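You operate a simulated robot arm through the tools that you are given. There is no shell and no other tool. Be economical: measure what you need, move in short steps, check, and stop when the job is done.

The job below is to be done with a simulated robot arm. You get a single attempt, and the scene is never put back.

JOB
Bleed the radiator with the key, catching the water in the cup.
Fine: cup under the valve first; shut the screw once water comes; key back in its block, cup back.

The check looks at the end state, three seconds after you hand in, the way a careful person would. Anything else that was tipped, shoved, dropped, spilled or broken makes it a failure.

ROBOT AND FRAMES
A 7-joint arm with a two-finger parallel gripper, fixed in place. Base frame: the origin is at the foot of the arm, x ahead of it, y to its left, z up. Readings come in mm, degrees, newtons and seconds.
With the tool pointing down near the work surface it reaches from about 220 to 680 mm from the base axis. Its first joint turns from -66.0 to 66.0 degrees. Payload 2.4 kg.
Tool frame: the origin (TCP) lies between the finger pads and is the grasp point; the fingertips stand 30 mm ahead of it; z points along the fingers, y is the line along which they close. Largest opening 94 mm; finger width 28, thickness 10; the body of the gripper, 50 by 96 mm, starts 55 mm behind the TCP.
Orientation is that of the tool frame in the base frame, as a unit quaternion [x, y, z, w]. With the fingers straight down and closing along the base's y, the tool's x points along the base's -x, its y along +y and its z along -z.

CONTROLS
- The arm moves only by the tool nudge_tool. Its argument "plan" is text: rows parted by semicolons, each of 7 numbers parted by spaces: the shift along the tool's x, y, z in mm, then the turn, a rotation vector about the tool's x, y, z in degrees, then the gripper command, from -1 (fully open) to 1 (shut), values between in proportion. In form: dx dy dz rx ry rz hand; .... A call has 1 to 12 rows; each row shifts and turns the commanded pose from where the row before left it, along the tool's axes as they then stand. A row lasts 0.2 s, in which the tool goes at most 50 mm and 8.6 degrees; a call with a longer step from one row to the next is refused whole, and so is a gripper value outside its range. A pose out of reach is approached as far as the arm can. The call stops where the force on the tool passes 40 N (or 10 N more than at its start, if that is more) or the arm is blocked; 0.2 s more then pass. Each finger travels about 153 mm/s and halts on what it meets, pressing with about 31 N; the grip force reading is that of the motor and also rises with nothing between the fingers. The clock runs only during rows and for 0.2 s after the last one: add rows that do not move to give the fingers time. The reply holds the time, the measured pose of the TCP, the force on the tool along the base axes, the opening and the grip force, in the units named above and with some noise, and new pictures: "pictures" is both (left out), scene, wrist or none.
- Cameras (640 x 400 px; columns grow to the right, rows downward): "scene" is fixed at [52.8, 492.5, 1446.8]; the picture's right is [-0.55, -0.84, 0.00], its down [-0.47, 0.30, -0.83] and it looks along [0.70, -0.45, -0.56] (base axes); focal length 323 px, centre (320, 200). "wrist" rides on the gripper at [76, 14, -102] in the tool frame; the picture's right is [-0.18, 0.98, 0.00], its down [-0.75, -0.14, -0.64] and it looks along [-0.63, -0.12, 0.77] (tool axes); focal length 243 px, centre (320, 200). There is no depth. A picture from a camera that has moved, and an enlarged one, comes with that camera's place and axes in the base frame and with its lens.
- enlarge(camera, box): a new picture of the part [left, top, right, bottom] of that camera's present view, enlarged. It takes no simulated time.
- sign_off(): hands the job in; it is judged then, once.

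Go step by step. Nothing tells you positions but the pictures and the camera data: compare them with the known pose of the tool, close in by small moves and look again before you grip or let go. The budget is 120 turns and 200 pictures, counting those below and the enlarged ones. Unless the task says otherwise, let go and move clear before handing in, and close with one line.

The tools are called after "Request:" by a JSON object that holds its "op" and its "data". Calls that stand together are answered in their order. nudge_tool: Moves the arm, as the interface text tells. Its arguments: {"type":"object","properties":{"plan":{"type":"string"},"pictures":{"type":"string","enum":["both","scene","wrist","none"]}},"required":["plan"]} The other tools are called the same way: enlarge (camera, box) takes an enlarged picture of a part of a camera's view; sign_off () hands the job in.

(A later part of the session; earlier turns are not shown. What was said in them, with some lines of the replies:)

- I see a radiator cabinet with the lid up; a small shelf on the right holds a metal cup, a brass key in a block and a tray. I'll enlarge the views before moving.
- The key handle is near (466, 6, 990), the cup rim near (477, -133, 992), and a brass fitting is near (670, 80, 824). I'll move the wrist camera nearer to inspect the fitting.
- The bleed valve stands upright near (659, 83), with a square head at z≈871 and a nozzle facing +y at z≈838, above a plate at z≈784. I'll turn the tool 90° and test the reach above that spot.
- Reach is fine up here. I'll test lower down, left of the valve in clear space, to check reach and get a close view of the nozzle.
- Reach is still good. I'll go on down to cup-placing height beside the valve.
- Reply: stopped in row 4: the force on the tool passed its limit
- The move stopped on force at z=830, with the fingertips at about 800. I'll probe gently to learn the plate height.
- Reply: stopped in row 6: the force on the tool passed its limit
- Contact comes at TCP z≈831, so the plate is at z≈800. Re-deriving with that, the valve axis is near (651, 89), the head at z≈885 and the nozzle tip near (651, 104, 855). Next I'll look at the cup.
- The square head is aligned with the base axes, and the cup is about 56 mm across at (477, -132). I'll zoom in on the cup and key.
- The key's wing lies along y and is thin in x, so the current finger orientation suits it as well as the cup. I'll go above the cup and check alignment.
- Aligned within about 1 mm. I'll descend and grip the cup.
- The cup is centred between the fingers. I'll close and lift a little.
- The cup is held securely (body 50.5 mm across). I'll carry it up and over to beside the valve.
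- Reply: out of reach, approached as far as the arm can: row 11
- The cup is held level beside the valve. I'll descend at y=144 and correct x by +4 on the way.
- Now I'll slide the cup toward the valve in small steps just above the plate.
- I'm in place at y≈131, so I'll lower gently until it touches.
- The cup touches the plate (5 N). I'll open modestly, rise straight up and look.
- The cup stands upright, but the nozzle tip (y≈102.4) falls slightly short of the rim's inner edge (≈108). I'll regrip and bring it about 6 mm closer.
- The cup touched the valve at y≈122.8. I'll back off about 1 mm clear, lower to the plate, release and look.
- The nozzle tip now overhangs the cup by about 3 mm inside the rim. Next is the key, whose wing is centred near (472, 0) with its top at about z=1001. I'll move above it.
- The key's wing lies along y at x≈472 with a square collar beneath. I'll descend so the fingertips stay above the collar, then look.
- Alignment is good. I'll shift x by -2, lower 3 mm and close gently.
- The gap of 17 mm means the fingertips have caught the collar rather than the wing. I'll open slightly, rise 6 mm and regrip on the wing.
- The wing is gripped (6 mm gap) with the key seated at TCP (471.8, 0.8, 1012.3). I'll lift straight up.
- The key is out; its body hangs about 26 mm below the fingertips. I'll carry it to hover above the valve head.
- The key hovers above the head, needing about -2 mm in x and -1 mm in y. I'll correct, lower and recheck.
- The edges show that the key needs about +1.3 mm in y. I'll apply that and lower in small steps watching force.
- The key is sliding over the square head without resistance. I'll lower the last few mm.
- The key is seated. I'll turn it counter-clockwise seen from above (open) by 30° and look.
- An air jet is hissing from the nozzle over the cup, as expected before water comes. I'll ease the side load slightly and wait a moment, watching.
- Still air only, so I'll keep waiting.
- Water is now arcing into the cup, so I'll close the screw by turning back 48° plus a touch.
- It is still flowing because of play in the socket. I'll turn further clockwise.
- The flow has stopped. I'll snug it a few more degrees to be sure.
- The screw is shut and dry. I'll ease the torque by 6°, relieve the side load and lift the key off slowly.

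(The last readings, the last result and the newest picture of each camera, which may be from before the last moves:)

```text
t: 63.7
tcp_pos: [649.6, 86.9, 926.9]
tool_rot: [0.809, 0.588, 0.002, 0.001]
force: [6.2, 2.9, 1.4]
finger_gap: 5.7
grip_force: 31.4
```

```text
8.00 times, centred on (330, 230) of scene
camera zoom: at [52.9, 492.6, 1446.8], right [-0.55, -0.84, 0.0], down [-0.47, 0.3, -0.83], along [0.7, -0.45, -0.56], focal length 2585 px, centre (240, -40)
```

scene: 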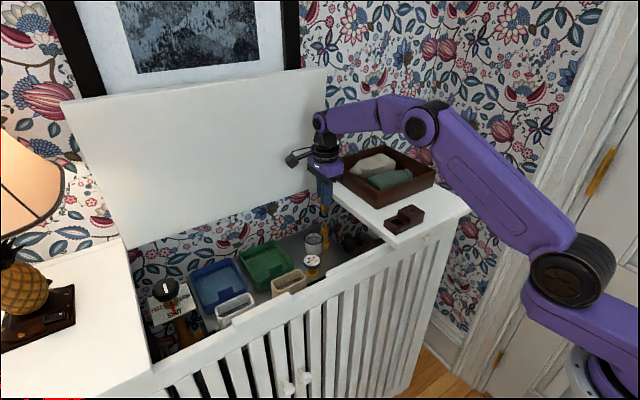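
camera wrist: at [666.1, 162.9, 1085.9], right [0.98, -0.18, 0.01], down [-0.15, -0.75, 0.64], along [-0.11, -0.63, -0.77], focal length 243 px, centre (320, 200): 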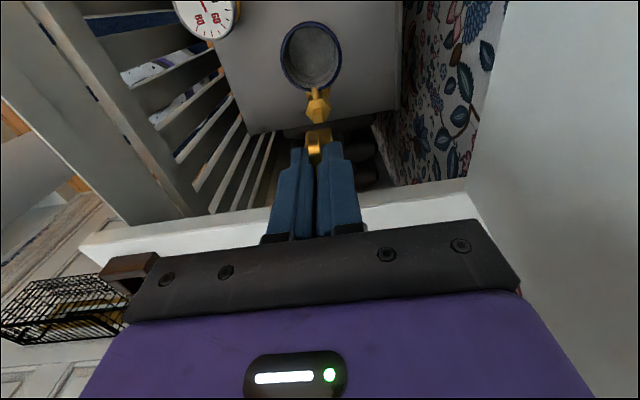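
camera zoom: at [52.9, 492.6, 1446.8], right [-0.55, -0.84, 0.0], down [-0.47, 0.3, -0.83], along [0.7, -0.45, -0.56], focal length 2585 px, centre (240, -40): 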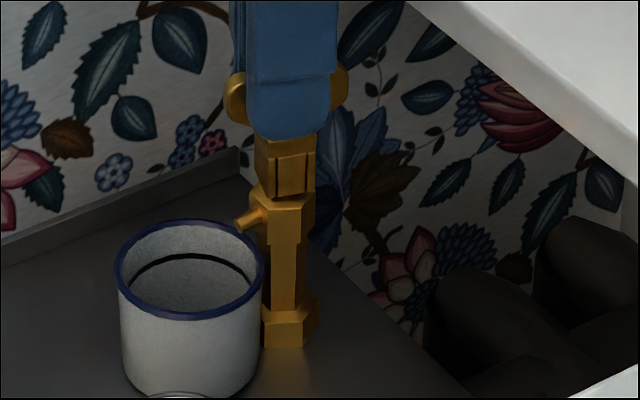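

Request:
{"op": "nudge_tool", "data": {"plan": "0.4 0.4 -3 0 0 0 1;0 0 -5 0 0 0 1;0 0 -7 0 0 0 1;0 0 -15 0 0 0 1;0 0 -30 0 0 0 1;0 0 -30 0 0 0 1;0 0 0 0 0 0 1"}}

Request:
{"op": "enlarge", "data": {"camera": "scene", "box": [290, 180, 370, 230]}}

Request:
{"op": "enlarge", "data": {"camera": "scene", "box": [298, 218, 346, 248]}}

```text
t: 65.3
tcp_pos: [648.9, 86.5, 1018.2]
tool_rot: [0.809, 0.588, 0.002, 0.002]
force: [0.0, -0.6, -1.6]
finger_gap: 6.1
grip_force: 30.9
camera wrist: at [686.9, 153.9, 1120.0], right [0.88, -0.48, 0.01], down [-0.37, -0.67, 0.64], along [-0.3, -0.56, -0.77], focal length 243 px, centre (320, 200)
```

scene: 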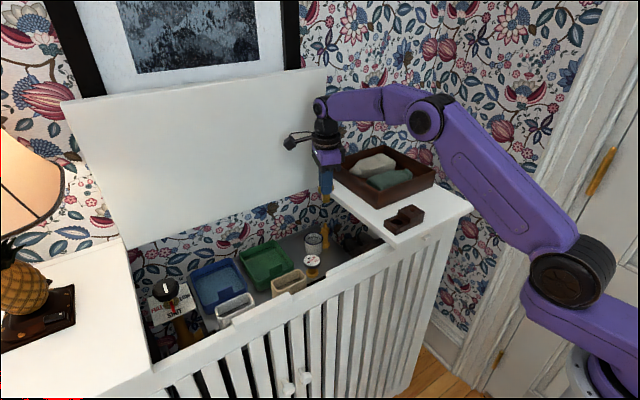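
wrist: 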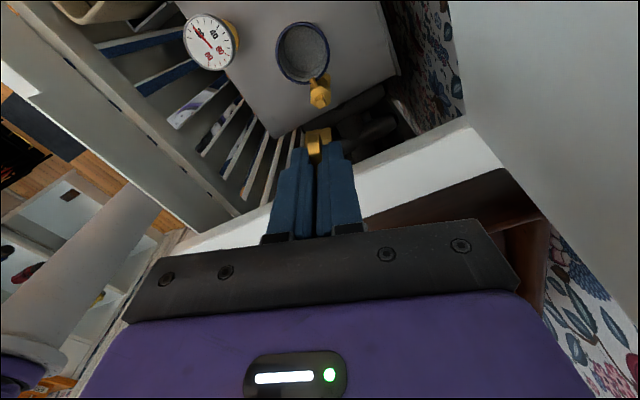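

```text
8.00 times, centred on (330, 205) of scene
camera zoom: at [52.8, 492.5, 1446.8], right [-0.55, -0.84, 0.0], down [-0.47, 0.3, -0.83], along [0.7, -0.45, -0.56], focal length 2585 px, centre (240, 160)
```

zoom: 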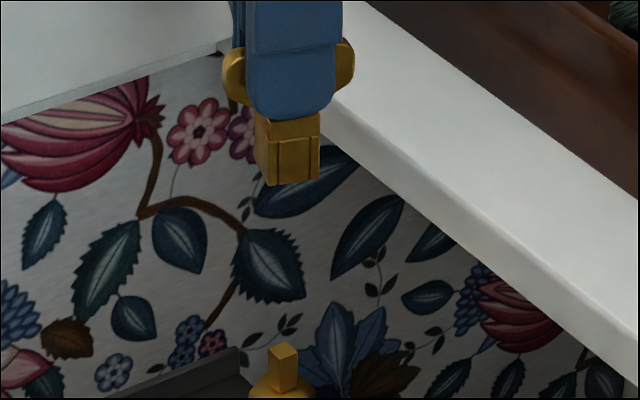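

```text
13.33 times, centred on (322, 233) of scene
camera zoom: at [52.8, 492.5, 1446.8], right [-0.55, -0.84, 0.0], down [-0.47, 0.3, -0.83], along [0.7, -0.45, -0.56], focal length 4309 px, centre (293, -240)
```

zoom: 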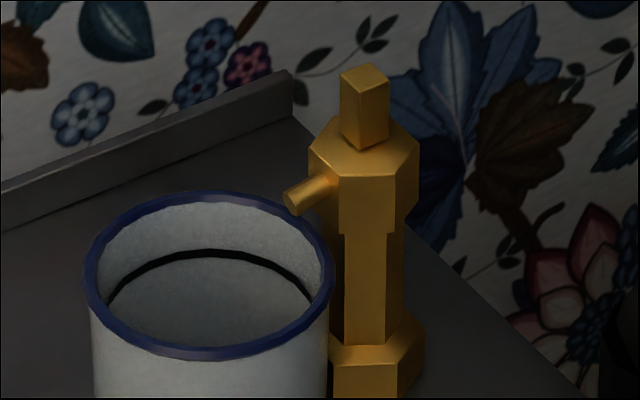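

The screw is back at its original angle and shut. I'll return the key: raise it, restore the yaw (-18°) and carry it back above the block.

Request:
{"op": "nudge_tool", "data": {"plan": "0 0 -35 0 0 -6 1;0 0 -35 0 0 -6 1;0 0 0 0 0 -6 1;-17 -35.5 0 0 0 0 1;-17 -35.5 0 0 0 0 1;-17 -35.5 0 0 0 0 1;-17 -35.5 0 0 0 0 1;-17 -35.5 0 0 0 0 1;0 0 20 0 0 0 1;0 0 0 0 0 0 1", "pictures": "none"}}

Request:
{"op": "enlarge", "data": {"camera": "wrist", "box": [240, 60, 400, 160]}}

Request:
{"op": "enlarge", "data": {"camera": "scene", "box": [366, 170, 446, 220]}}

```text
t: 67.5
tcp_pos: [471.1, 1.1, 1066.3]
tool_rot: [0.708, 0.707, 0.001, 0.002]
force: [-0.1, 0.6, -0.5]
finger_gap: 5.9
grip_force: 30.7
```

```text
4.00 times, centred on (320, 110) of wrist
camera zoom: at [485.9, 77.1, 1167.7], right [0.98, -0.18, 0.01], down [-0.15, -0.75, 0.64], along [-0.11, -0.63, -0.77], focal length 970 px, centre (320, 560)
```

zoom: 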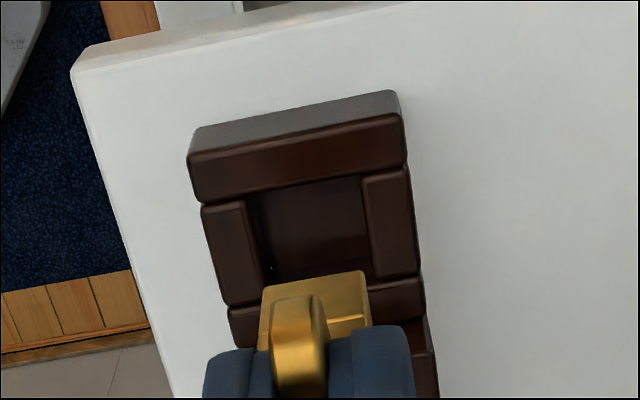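

```text
8.00 times, centred on (406, 195) of scene
camera zoom: at [52.8, 492.5, 1446.8], right [-0.55, -0.84, 0.0], down [-0.47, 0.3, -0.83], along [0.7, -0.45, -0.56], focal length 2585 px, centre (-368, 240)
```

zoom: 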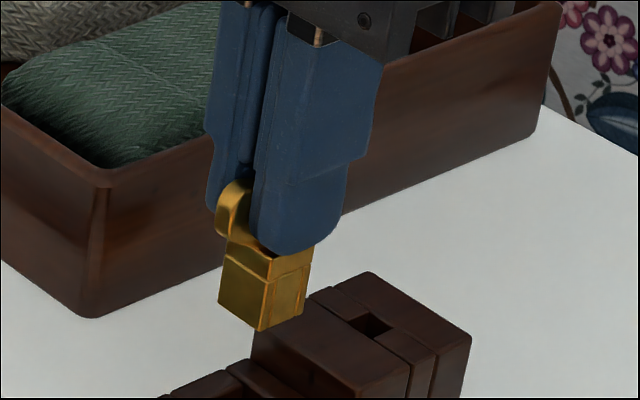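

The pocket is about 24 mm wide, the key about 18 mm, and I'm over the same spot. I'll lower it straight in, watching force.

Request:
{"op": "nudge_tool", "data": {"plan": "0 0.5 20 0 0 0 1;0 0 10 0 0 0 1;0 0 8 0 0 0 1;0 0 0 0 0 0 1", "pictures": "none"}}

Request:
{"op": "enlarge", "data": {"camera": "scene", "box": [372, 182, 436, 222]}}

Request:
{"op": "enlarge", "data": {"camera": "wrist", "box": [240, 80, 400, 180]}}

```text
t: 68.5
tcp_pos: [471.4, 1.2, 1027.6]
tool_rot: [0.707, 0.707, 0.001, 0.002]
force: [-0.7, -0.7, -1.0]
finger_gap: 5.9
grip_force: 31.2
```

```text
10.00 times, centred on (404, 202) of scene
camera zoom: at [52.8, 492.5, 1446.8], right [-0.55, -0.84, 0.0], down [-0.47, 0.3, -0.83], along [0.7, -0.45, -0.56], focal length 3232 px, centre (-520, 180)
```

zoom: 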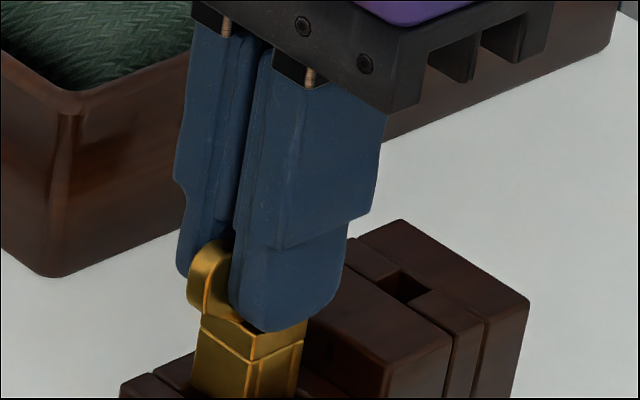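

```text
4.00 times, centred on (320, 130) of wrist
camera zoom: at [486.8, 76.8, 1129.9], right [0.98, -0.18, 0.01], down [-0.15, -0.75, 0.64], along [-0.11, -0.63, -0.77], focal length 970 px, centre (320, 480)
```

zoom: 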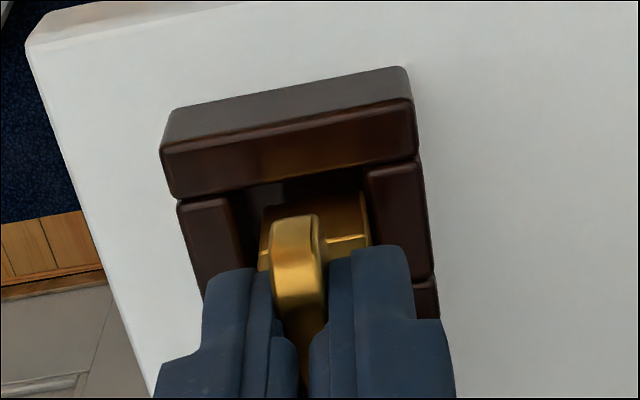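

The gap pattern matches how it originally sat, so I'll continue down.

Request:
{"op": "nudge_tool", "data": {"plan": "0 0 6 0 0 0 1;0 0 5 0 0 0 1;0 0 2 0 0 0 1;0 0 0 0 0 0 1", "pictures": "none"}}

Request:
{"op": "nudge_tool", "data": {"plan": "0 0 1 0 0 0 1;0 0 1 0 0 0 1;0 0 0 0 0 0 1", "pictures": "none"}}

Request:
{"op": "enlarge", "data": {"camera": "scene", "box": [372, 187, 436, 227]}}

```text
t: 69.5
tcp_pos: [471.8, 2.5, 1016.0]
tool_rot: [0.707, 0.707, 0.002, 0.003]
force: [-2.4, -0.7, 0.9]
finger_gap: 6.1
grip_force: 31.2
```

```text
t: 70.3
tcp_pos: [471.9, 1.0, 1012.7]
tool_rot: [0.707, 0.707, 0.003, 0.002]
force: [-3.0, 1.3, 0.7]
finger_gap: 5.8
grip_force: 31.0
```

```text
10.00 times, centred on (404, 207) of scene
camera zoom: at [52.7, 492.6, 1446.8], right [-0.55, -0.84, 0.0], down [-0.47, 0.3, -0.83], along [0.7, -0.45, -0.56], focal length 3232 px, centre (-520, 130)
```

zoom: 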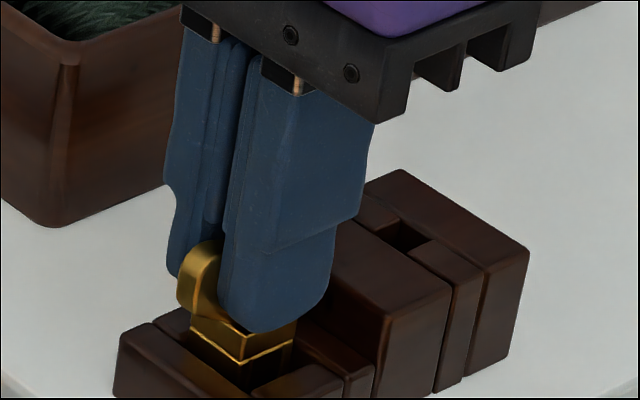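

Request:
{"op": "nudge_tool", "data": {"plan": "0 -0.5 1 0 0 0 1;0 0 0.7 0 0 0 1;0 0 0 0 0 0 1", "pictures": "none"}}

Request:
{"op": "enlarge", "data": {"camera": "scene", "box": [372, 187, 436, 227]}}

```text
t: 71.1
tcp_pos: [472.3, 1.0, 1011.5]
tool_rot: [0.707, 0.707, 0.004, 0.003]
force: [-3.4, 1.3, 13.5]
finger_gap: 6.3
grip_force: 31.2
```

```text
10.00 times, centred on (404, 207) of scene
camera zoom: at [52.5, 492.6, 1446.8], right [-0.55, -0.84, 0.0], down [-0.47, 0.3, -0.83], along [0.7, -0.45, -0.56], focal length 3232 px, centre (-520, 130)
```

zoom: 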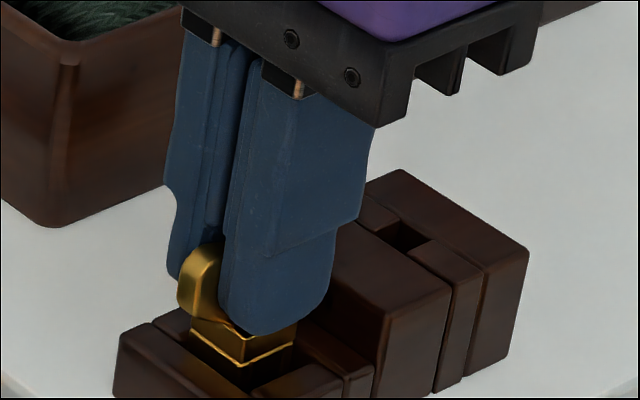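

The key is seated on the pocket floor (13 N). I'll release and rise clear.

Request:
{"op": "nudge_tool", "data": {"plan": "0 0 -0.8 0 0 0 1;0 0 0 0 0 0 0.4;0 0 0 0 0 0 0.4;0 0 -10 0 0 0 0.4;0 0 -30 0 0 0 0.4;0 0 -40 0 0 0 0.4;0 0 0 0 0 0 -0.4", "pictures": "none"}}

Request:
{"op": "enlarge", "data": {"camera": "scene", "box": [372, 187, 436, 227]}}

Request:
{"op": "enlarge", "data": {"camera": "wrist", "box": [240, 40, 400, 140]}}

```text
t: 72.7
tcp_pos: [470.7, 2.6, 1095.2]
tool_rot: [0.707, 0.707, 0.003, 0.002]
force: [-0.2, -0.1, 0.8]
finger_gap: 65.6
grip_force: 0.0
```

```text
10.00 times, centred on (404, 207) of scene
camera zoom: at [52.8, 492.5, 1446.8], right [-0.55, -0.84, 0.0], down [-0.47, 0.3, -0.83], along [0.7, -0.45, -0.56], focal length 3232 px, centre (-520, 130)
```

zoom: 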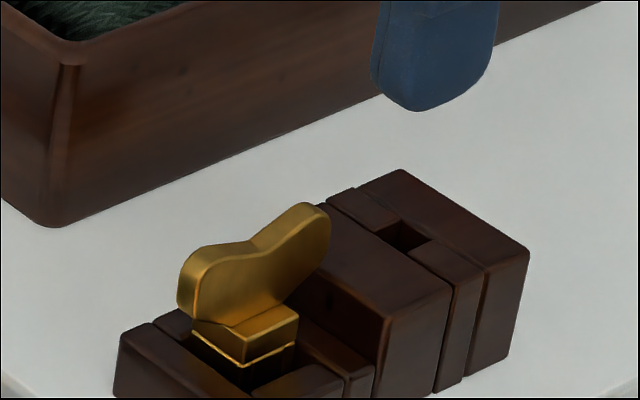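

```text
4.00 times, centred on (320, 90) of wrist
camera zoom: at [485.1, 77.3, 1195.2], right [0.98, -0.18, 0.01], down [-0.15, -0.75, 0.64], along [-0.11, -0.63, -0.77], focal length 970 px, centre (320, 640)
```

zoom: 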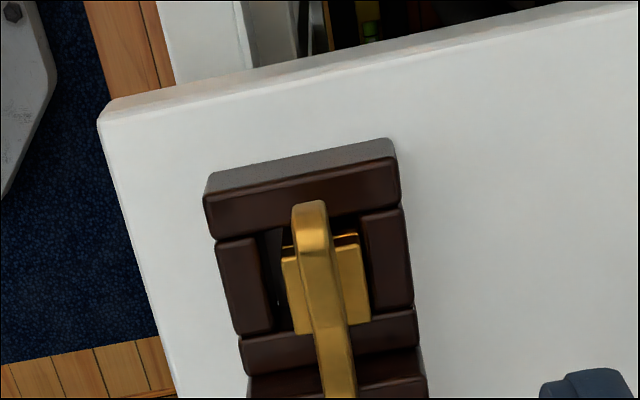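

The key is back upright in its block. Now for the cup: I'll move above it.

Request:
{"op": "nudge_tool", "data": {"plan": "24.4 36 0 0 0 0 -0.4;24.4 36 0 0 0 0 -0.4;24.4 36 0 0 0 0 -0.4;24.4 36 10 0 0 0 -0.4;24.4 36 20 0 0 0 -0.4;0 0 40 0 0 0 -0.4;0 0 30 0 0 0 -0.4;0 0 0 0 0 0 -0.4", "pictures": "none"}}

Request:
{"op": "enlarge", "data": {"camera": "wrist", "box": [200, 40, 440, 190]}}

Request:
{"op": "enlarge", "data": {"camera": "scene", "box": [282, 205, 362, 255]}}

```text
t: 74.5
tcp_pos: [651.4, 124.0, 992.6]
tool_rot: [0.707, 0.707, 0.003, 0.003]
force: [0.2, 0.3, 0.3]
finger_gap: 65.8
grip_force: 0.0
```

```text
2.67 times, centred on (320, 115) of wrist
camera zoom: at [666.3, 199.6, 1094.9], right [0.98, -0.18, 0.01], down [-0.15, -0.75, 0.64], along [-0.11, -0.63, -0.77], focal length 647 px, centre (320, 427)
```

zoom: 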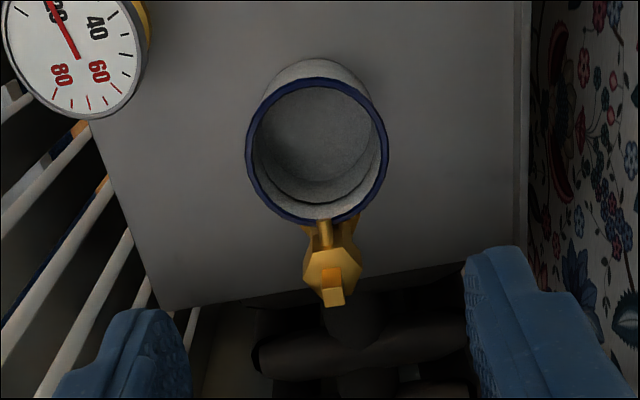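

```text
8.00 times, centred on (322, 230) of scene
camera zoom: at [52.8, 492.5, 1446.8], right [-0.55, -0.84, 0.0], down [-0.47, 0.3, -0.83], along [0.7, -0.45, -0.56], focal length 2585 px, centre (304, -40)
```

zoom: 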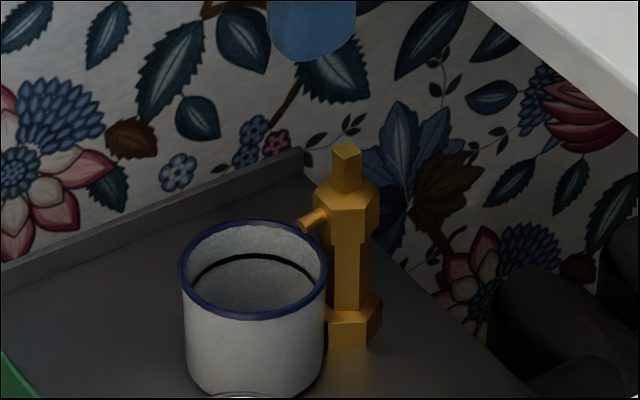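

Request:
{"op": "enlarge", "data": {"camera": "wrist", "box": [280, 60, 360, 130]}}

Request:
{"op": "nudge_tool", "data": {"plan": "0 0 40 0 0 0 -0.4;0 0 40 0 0 0 -0.4;0 0 40 0 0 0 -0.4;0 0 25 0 0 0 -0.4;0 0 9 0 0 0 -0.4;0 0 0 0 0 0 -0.4", "pictures": "wrist"}}

```text
5.71 times, centred on (320, 95) of wrist
camera zoom: at [666.3, 199.6, 1094.9], right [0.98, -0.18, 0.01], down [-0.15, -0.75, 0.64], along [-0.11, -0.63, -0.77], focal length 1386 px, centre (320, 800)
```

zoom: 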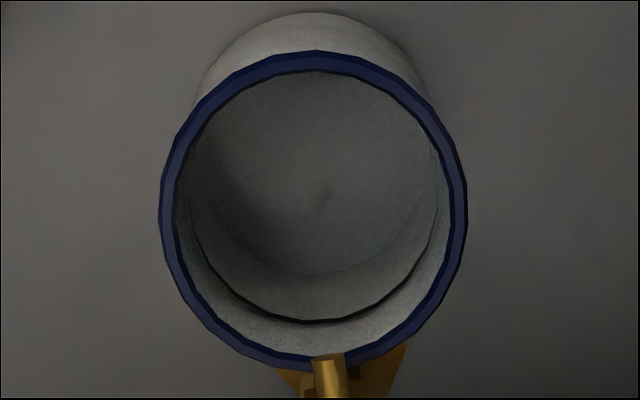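

```text
t: 75.9
tcp_pos: [652.1, 123.6, 838.5]
tool_rot: [0.707, 0.707, 0.003, 0.003]
force: [0.1, 0.8, 0.0]
finger_gap: 65.8
grip_force: 0.1
camera wrist: at [667.5, 199.5, 940.5], right [0.98, -0.18, 0.01], down [-0.15, -0.75, 0.64], along [-0.11, -0.63, -0.77], focal length 243 px, centre (320, 200)
```

wrist: 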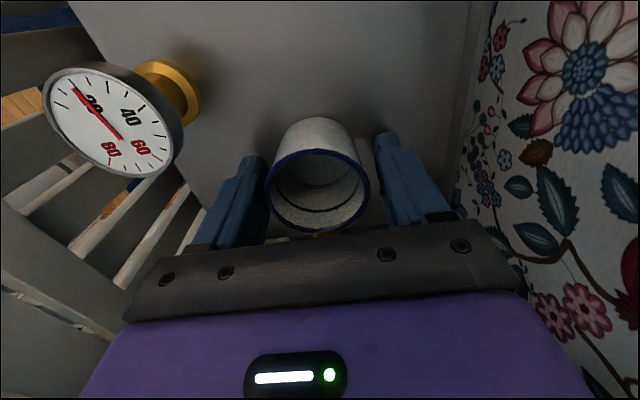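

No spill is visible. I'll grip the cup, lift slightly and slide it away from the nozzle before rising.

Request:
{"op": "nudge_tool", "data": {"plan": "0 0 0 0 0 0 -0.1;0 0 0 0 0 0 0.2;0 0 0 0 0 0 0.2;0 0 0 0 0 0 0.2;0 0 -2 0 0 0 0.2;5 0 0 0 0 0 0.2;8 0 0 0 0 0 0.2;8 0 0 0 0 0 0.2;0 0 0 0 0 0 0.2", "pictures": "wrist"}}

Request:
{"op": "enlarge", "data": {"camera": "scene", "box": [282, 205, 362, 255]}}

```text
t: 77.9
tcp_pos: [653.0, 144.6, 840.5]
tool_rot: [0.707, 0.707, 0.002, 0.002]
force: [-0.7, 0.0, -0.9]
finger_gap: 50.7
grip_force: 31.1
camera wrist: at [667.6, 220.4, 943.6], right [0.98, -0.18, 0.01], down [-0.15, -0.75, 0.64], along [-0.11, -0.63, -0.77], focal length 243 px, centre (320, 200)
```

wrist: 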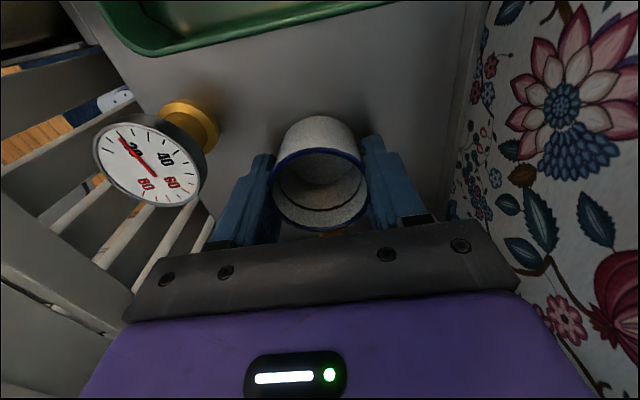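

```text
8.00 times, centred on (322, 230) of scene
camera zoom: at [52.8, 492.5, 1446.8], right [-0.55, -0.84, 0.0], down [-0.47, 0.3, -0.83], along [0.7, -0.45, -0.56], focal length 2585 px, centre (304, -40)
```

zoom: 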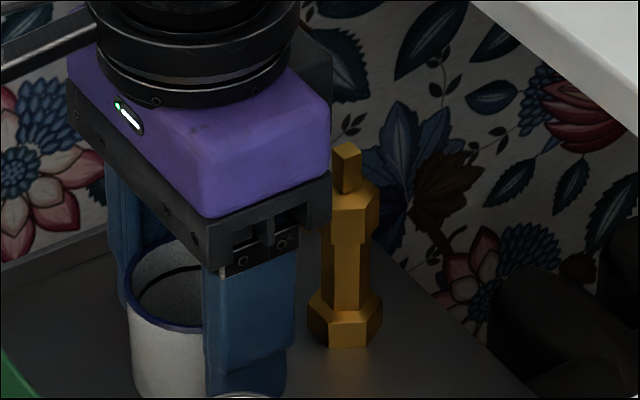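

Request:
{"op": "nudge_tool", "data": {"plan": "0 0 -12 0 0 0 0.2;0 0 -25 0 0 0 0.2;0 0 -30 0 0 0 0.2;0 0 -30 0 0 0 0.2;0 0 -30 0 0 0 0.2;0 0 -30 0 0 0 0.2;0 0 -30 0 0 0 0.2;0 0 -30 0 0 0 0.2;0 0 -20 0 0 0 0.2;0 0 -6 0 0 0 0.2;0 0 0 0 0 0 0.2", "pictures": "none"}}

Request:
{"op": "nudge_tool", "data": {"plan": "-12 -8 0 0 0 0 0.2;-25 -16 0 0 0 0 0.2;-29 -18.5 0 0 0 0 0.2;-29 -18.5 0 0 0 0 0.2;-29 -18.5 0 0 0 0 0.2;-29 -18.5 0 0 0 0 0.2;-29 -18.5 0 0 0 0 0.2;-29 -18.5 0 0 0 0 0.2;-29 -18.5 0 0 0 0 0.2;-24 -14 0 0 0 0 0.2;-12 -8.5 0 0 0 0 0.2;0 0 0 0 0 0 0.2"}}

```text
t: 80.3
tcp_pos: [651.7, 145.8, 1084.9]
tool_rot: [0.707, 0.707, 0.003, 0.002]
force: [-0.1, -1.0, -0.8]
finger_gap: 50.8
grip_force: 30.3
```

```text
t: 82.9
tcp_pos: [474.2, -131.6, 1083.5]
tool_rot: [0.707, 0.707, 0.002, 0.002]
force: [0.7, 0.6, -1.1]
finger_gap: 50.5
grip_force: 30.7
camera wrist: at [489.7, -56.0, 1185.3], right [0.98, -0.18, 0.01], down [-0.15, -0.75, 0.64], along [-0.11, -0.63, -0.77], focal length 243 px, centre (320, 200)
```

scene: 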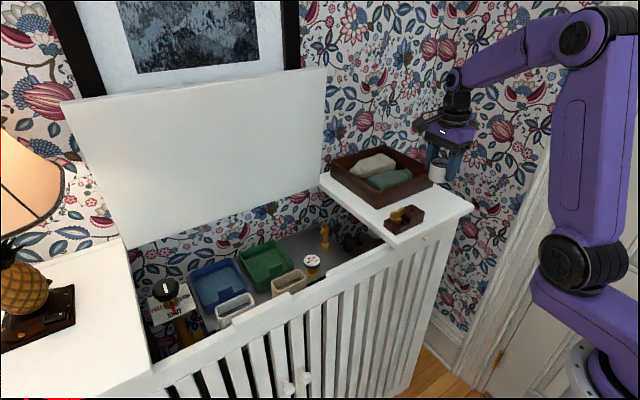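
wrist: 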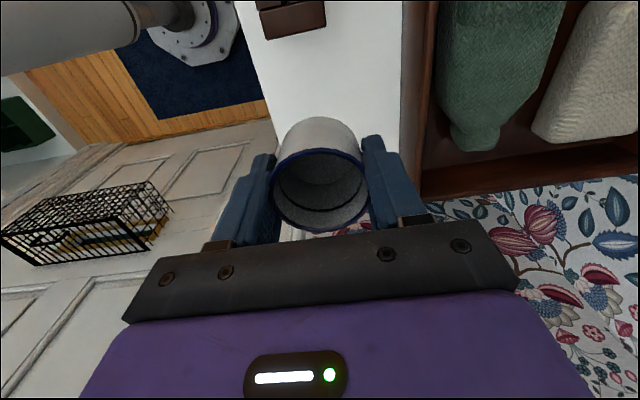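

Request:
{"op": "nudge_tool", "data": {"plan": "0 1.3 15 0 0 0 0.2;0 1.2 28 0 0 0 0.2;0 0 25 0 0 0 0.2;0 0 12 0 0 0 0.2;0 0 0 0 0 0 0.2", "pictures": "none"}}

Request:
{"op": "nudge_tool", "data": {"plan": "0 0 6 0 0 0 0.2;0 0 4 0 0 0 0.2;0 0 0 0 0 0 0.2", "pictures": "none"}}

Request:
{"op": "enlarge", "data": {"camera": "scene", "box": [374, 152, 486, 222]}}

```text
t: 84.1
tcp_pos: [478.5, -132.7, 1003.0]
tool_rot: [0.708, 0.707, 0.003, 0.001]
force: [-0.1, -0.7, -0.5]
finger_gap: 50.6
grip_force: 30.6
```

```text
t: 84.9
tcp_pos: [477.5, -131.3, 993.2]
tool_rot: [0.707, 0.708, 0.003, 0.002]
force: [0.6, -0.4, -0.6]
finger_gap: 50.5
grip_force: 30.4
```

```text
5.71 times, centred on (430, 187) of scene
camera zoom: at [52.8, 492.5, 1446.8], right [-0.55, -0.84, 0.0], down [-0.47, 0.3, -0.83], along [0.7, -0.45, -0.56], focal length 1846 px, centre (-309, 274)
```

zoom: 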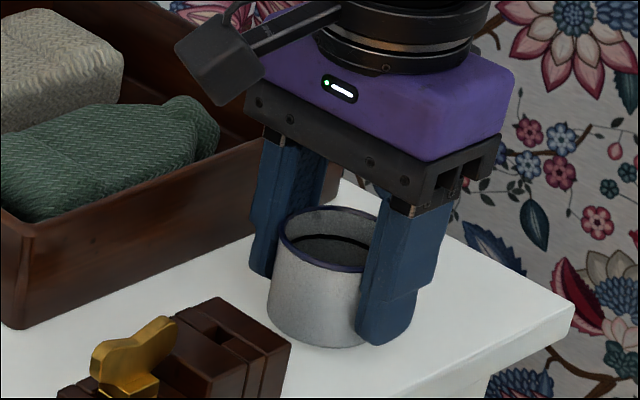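

I'm close to the original spot. I'll shift 2 mm in -y, then lower in small steps to contact.

Request:
{"op": "nudge_tool", "data": {"plan": "-2 -0.8 2 0 0 0 0.2;0 0 1.5 0 0 0 0.2;0 0 0 0 0 0 0.2", "pictures": "none"}}

Request:
{"op": "nudge_tool", "data": {"plan": "0 0 1 0 0 0 0.2;0 0 0 0 0 0 0.2", "pictures": "none"}}

Request:
{"op": "nudge_tool", "data": {"plan": "0 0 0.8 0 0 0 0.2;0 0 0 0 0 0 0.2", "pictures": "none"}}

```text
t: 85.7
tcp_pos: [479.4, -134.1, 990.1]
tool_rot: [0.707, 0.707, 0.003, 0.002]
force: [0.3, 0.6, -0.1]
finger_gap: 50.4
grip_force: 31.0
```

```text
t: 86.3
tcp_pos: [476.6, -134.2, 988.6]
tool_rot: [0.708, 0.707, 0.004, 0.002]
force: [-0.8, 0.3, 0.3]
finger_gap: 50.5
grip_force: 31.1
```

```text
t: 86.9
tcp_pos: [477.1, -134.2, 988.4]
tool_rot: [0.707, 0.708, 0.002, 0.002]
force: [-2.7, 1.0, 11.3]
finger_gap: 50.4
grip_force: 31.3
```

The cup is down on the shelf (11 N). I'll release gently and rise clear.

Request:
{"op": "nudge_tool", "data": {"plan": "0 0 -0.6 0 0 0 0.2;0 0 0 0 0 0 -0.3;0 0 0 0 0 0 -0.6;0 0 0 0 0 0 -0.6;0 0 -10 0 0 0 -0.6;0 0 -30 0 0 0 -0.6;0 0 -40 0 0 0 -0.6;0 0 -40 0 0 0 -0.6;0 0 0 0 0 0 -0.6"}}

Request:
{"op": "enlarge", "data": {"camera": "scene", "box": [374, 152, 486, 222]}}

Request:
{"op": "enlarge", "data": {"camera": "wrist", "box": [258, 60, 386, 180]}}

Request:
{"op": "enlarge", "data": {"camera": "scene", "box": [266, 210, 378, 280]}}

```text
t: 88.9
tcp_pos: [476.6, -133.1, 1110.0]
tool_rot: [0.707, 0.708, 0.002, 0.002]
force: [0.7, 0.5, -0.5]
finger_gap: 75.1
grip_force: 0.1
camera wrist: at [491.6, -57.4, 1211.6], right [0.98, -0.18, 0.01], down [-0.15, -0.75, 0.64], along [-0.11, -0.63, -0.77], focal length 243 px, centre (320, 200)
```

scene: 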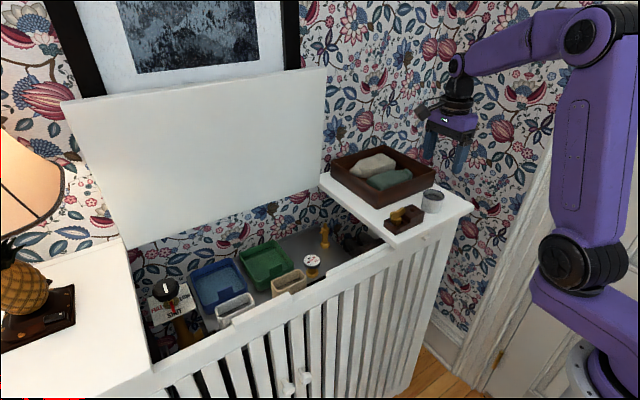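
wrist: 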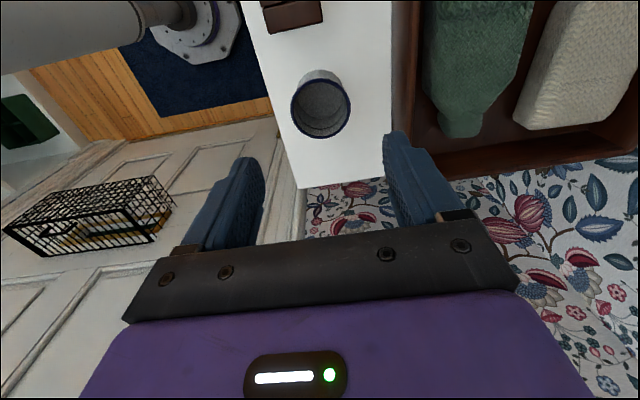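

```text
5.71 times, centred on (430, 187) of scene
camera zoom: at [52.8, 492.5, 1446.8], right [-0.55, -0.84, 0.0], down [-0.47, 0.3, -0.83], along [0.7, -0.45, -0.56], focal length 1846 px, centre (-309, 274)
```

zoom: 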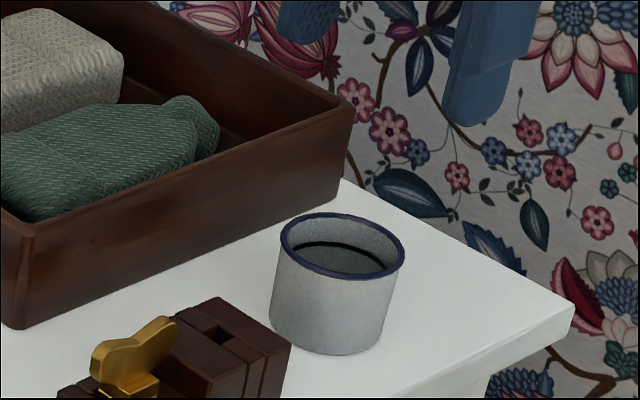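

```text
3.33 times, centred on (322, 120) of wrist
camera zoom: at [491.6, -57.4, 1211.6], right [0.98, -0.18, 0.01], down [-0.15, -0.75, 0.64], along [-0.11, -0.63, -0.77], focal length 809 px, centre (313, 467)
```

zoom: 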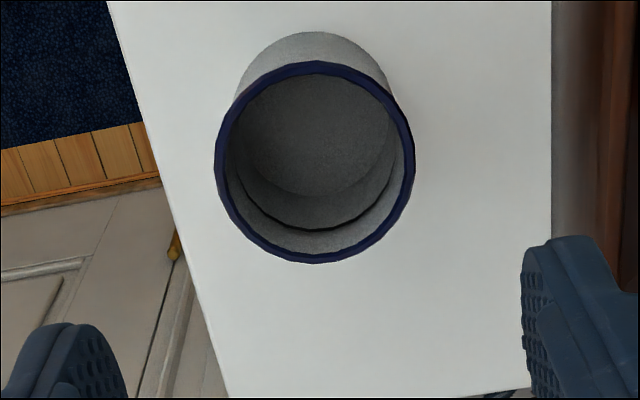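

```text
5.71 times, centred on (322, 245) of scene
camera zoom: at [52.8, 492.5, 1446.8], right [-0.55, -0.84, 0.0], down [-0.47, 0.3, -0.83], along [0.7, -0.45, -0.56], focal length 1846 px, centre (309, -57)
```

zoom: 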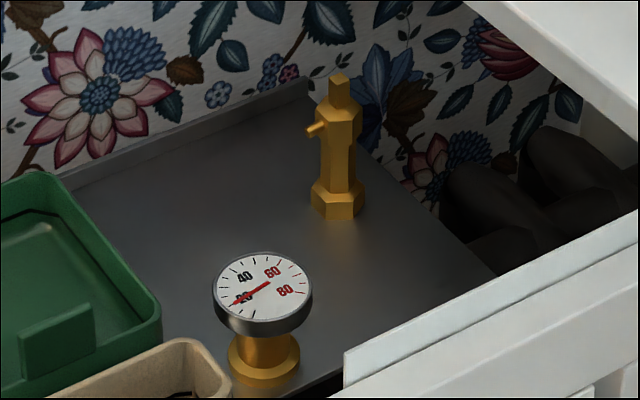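

The valve is shut and dry, the key is upright in its block, and the cup is back within a few mm of where it stood. The plate is dry, nothing else has moved and the gripper is clear, so I'm handing in.

Request:
{"op": "sign_off", "data": {}}

```text
The job is handed in.
```

I bled the radiator into the cup until water came, shut the screw, and put the key and cup back. I saw no spills, but I couldn't make out any water level in the cup afterwards.
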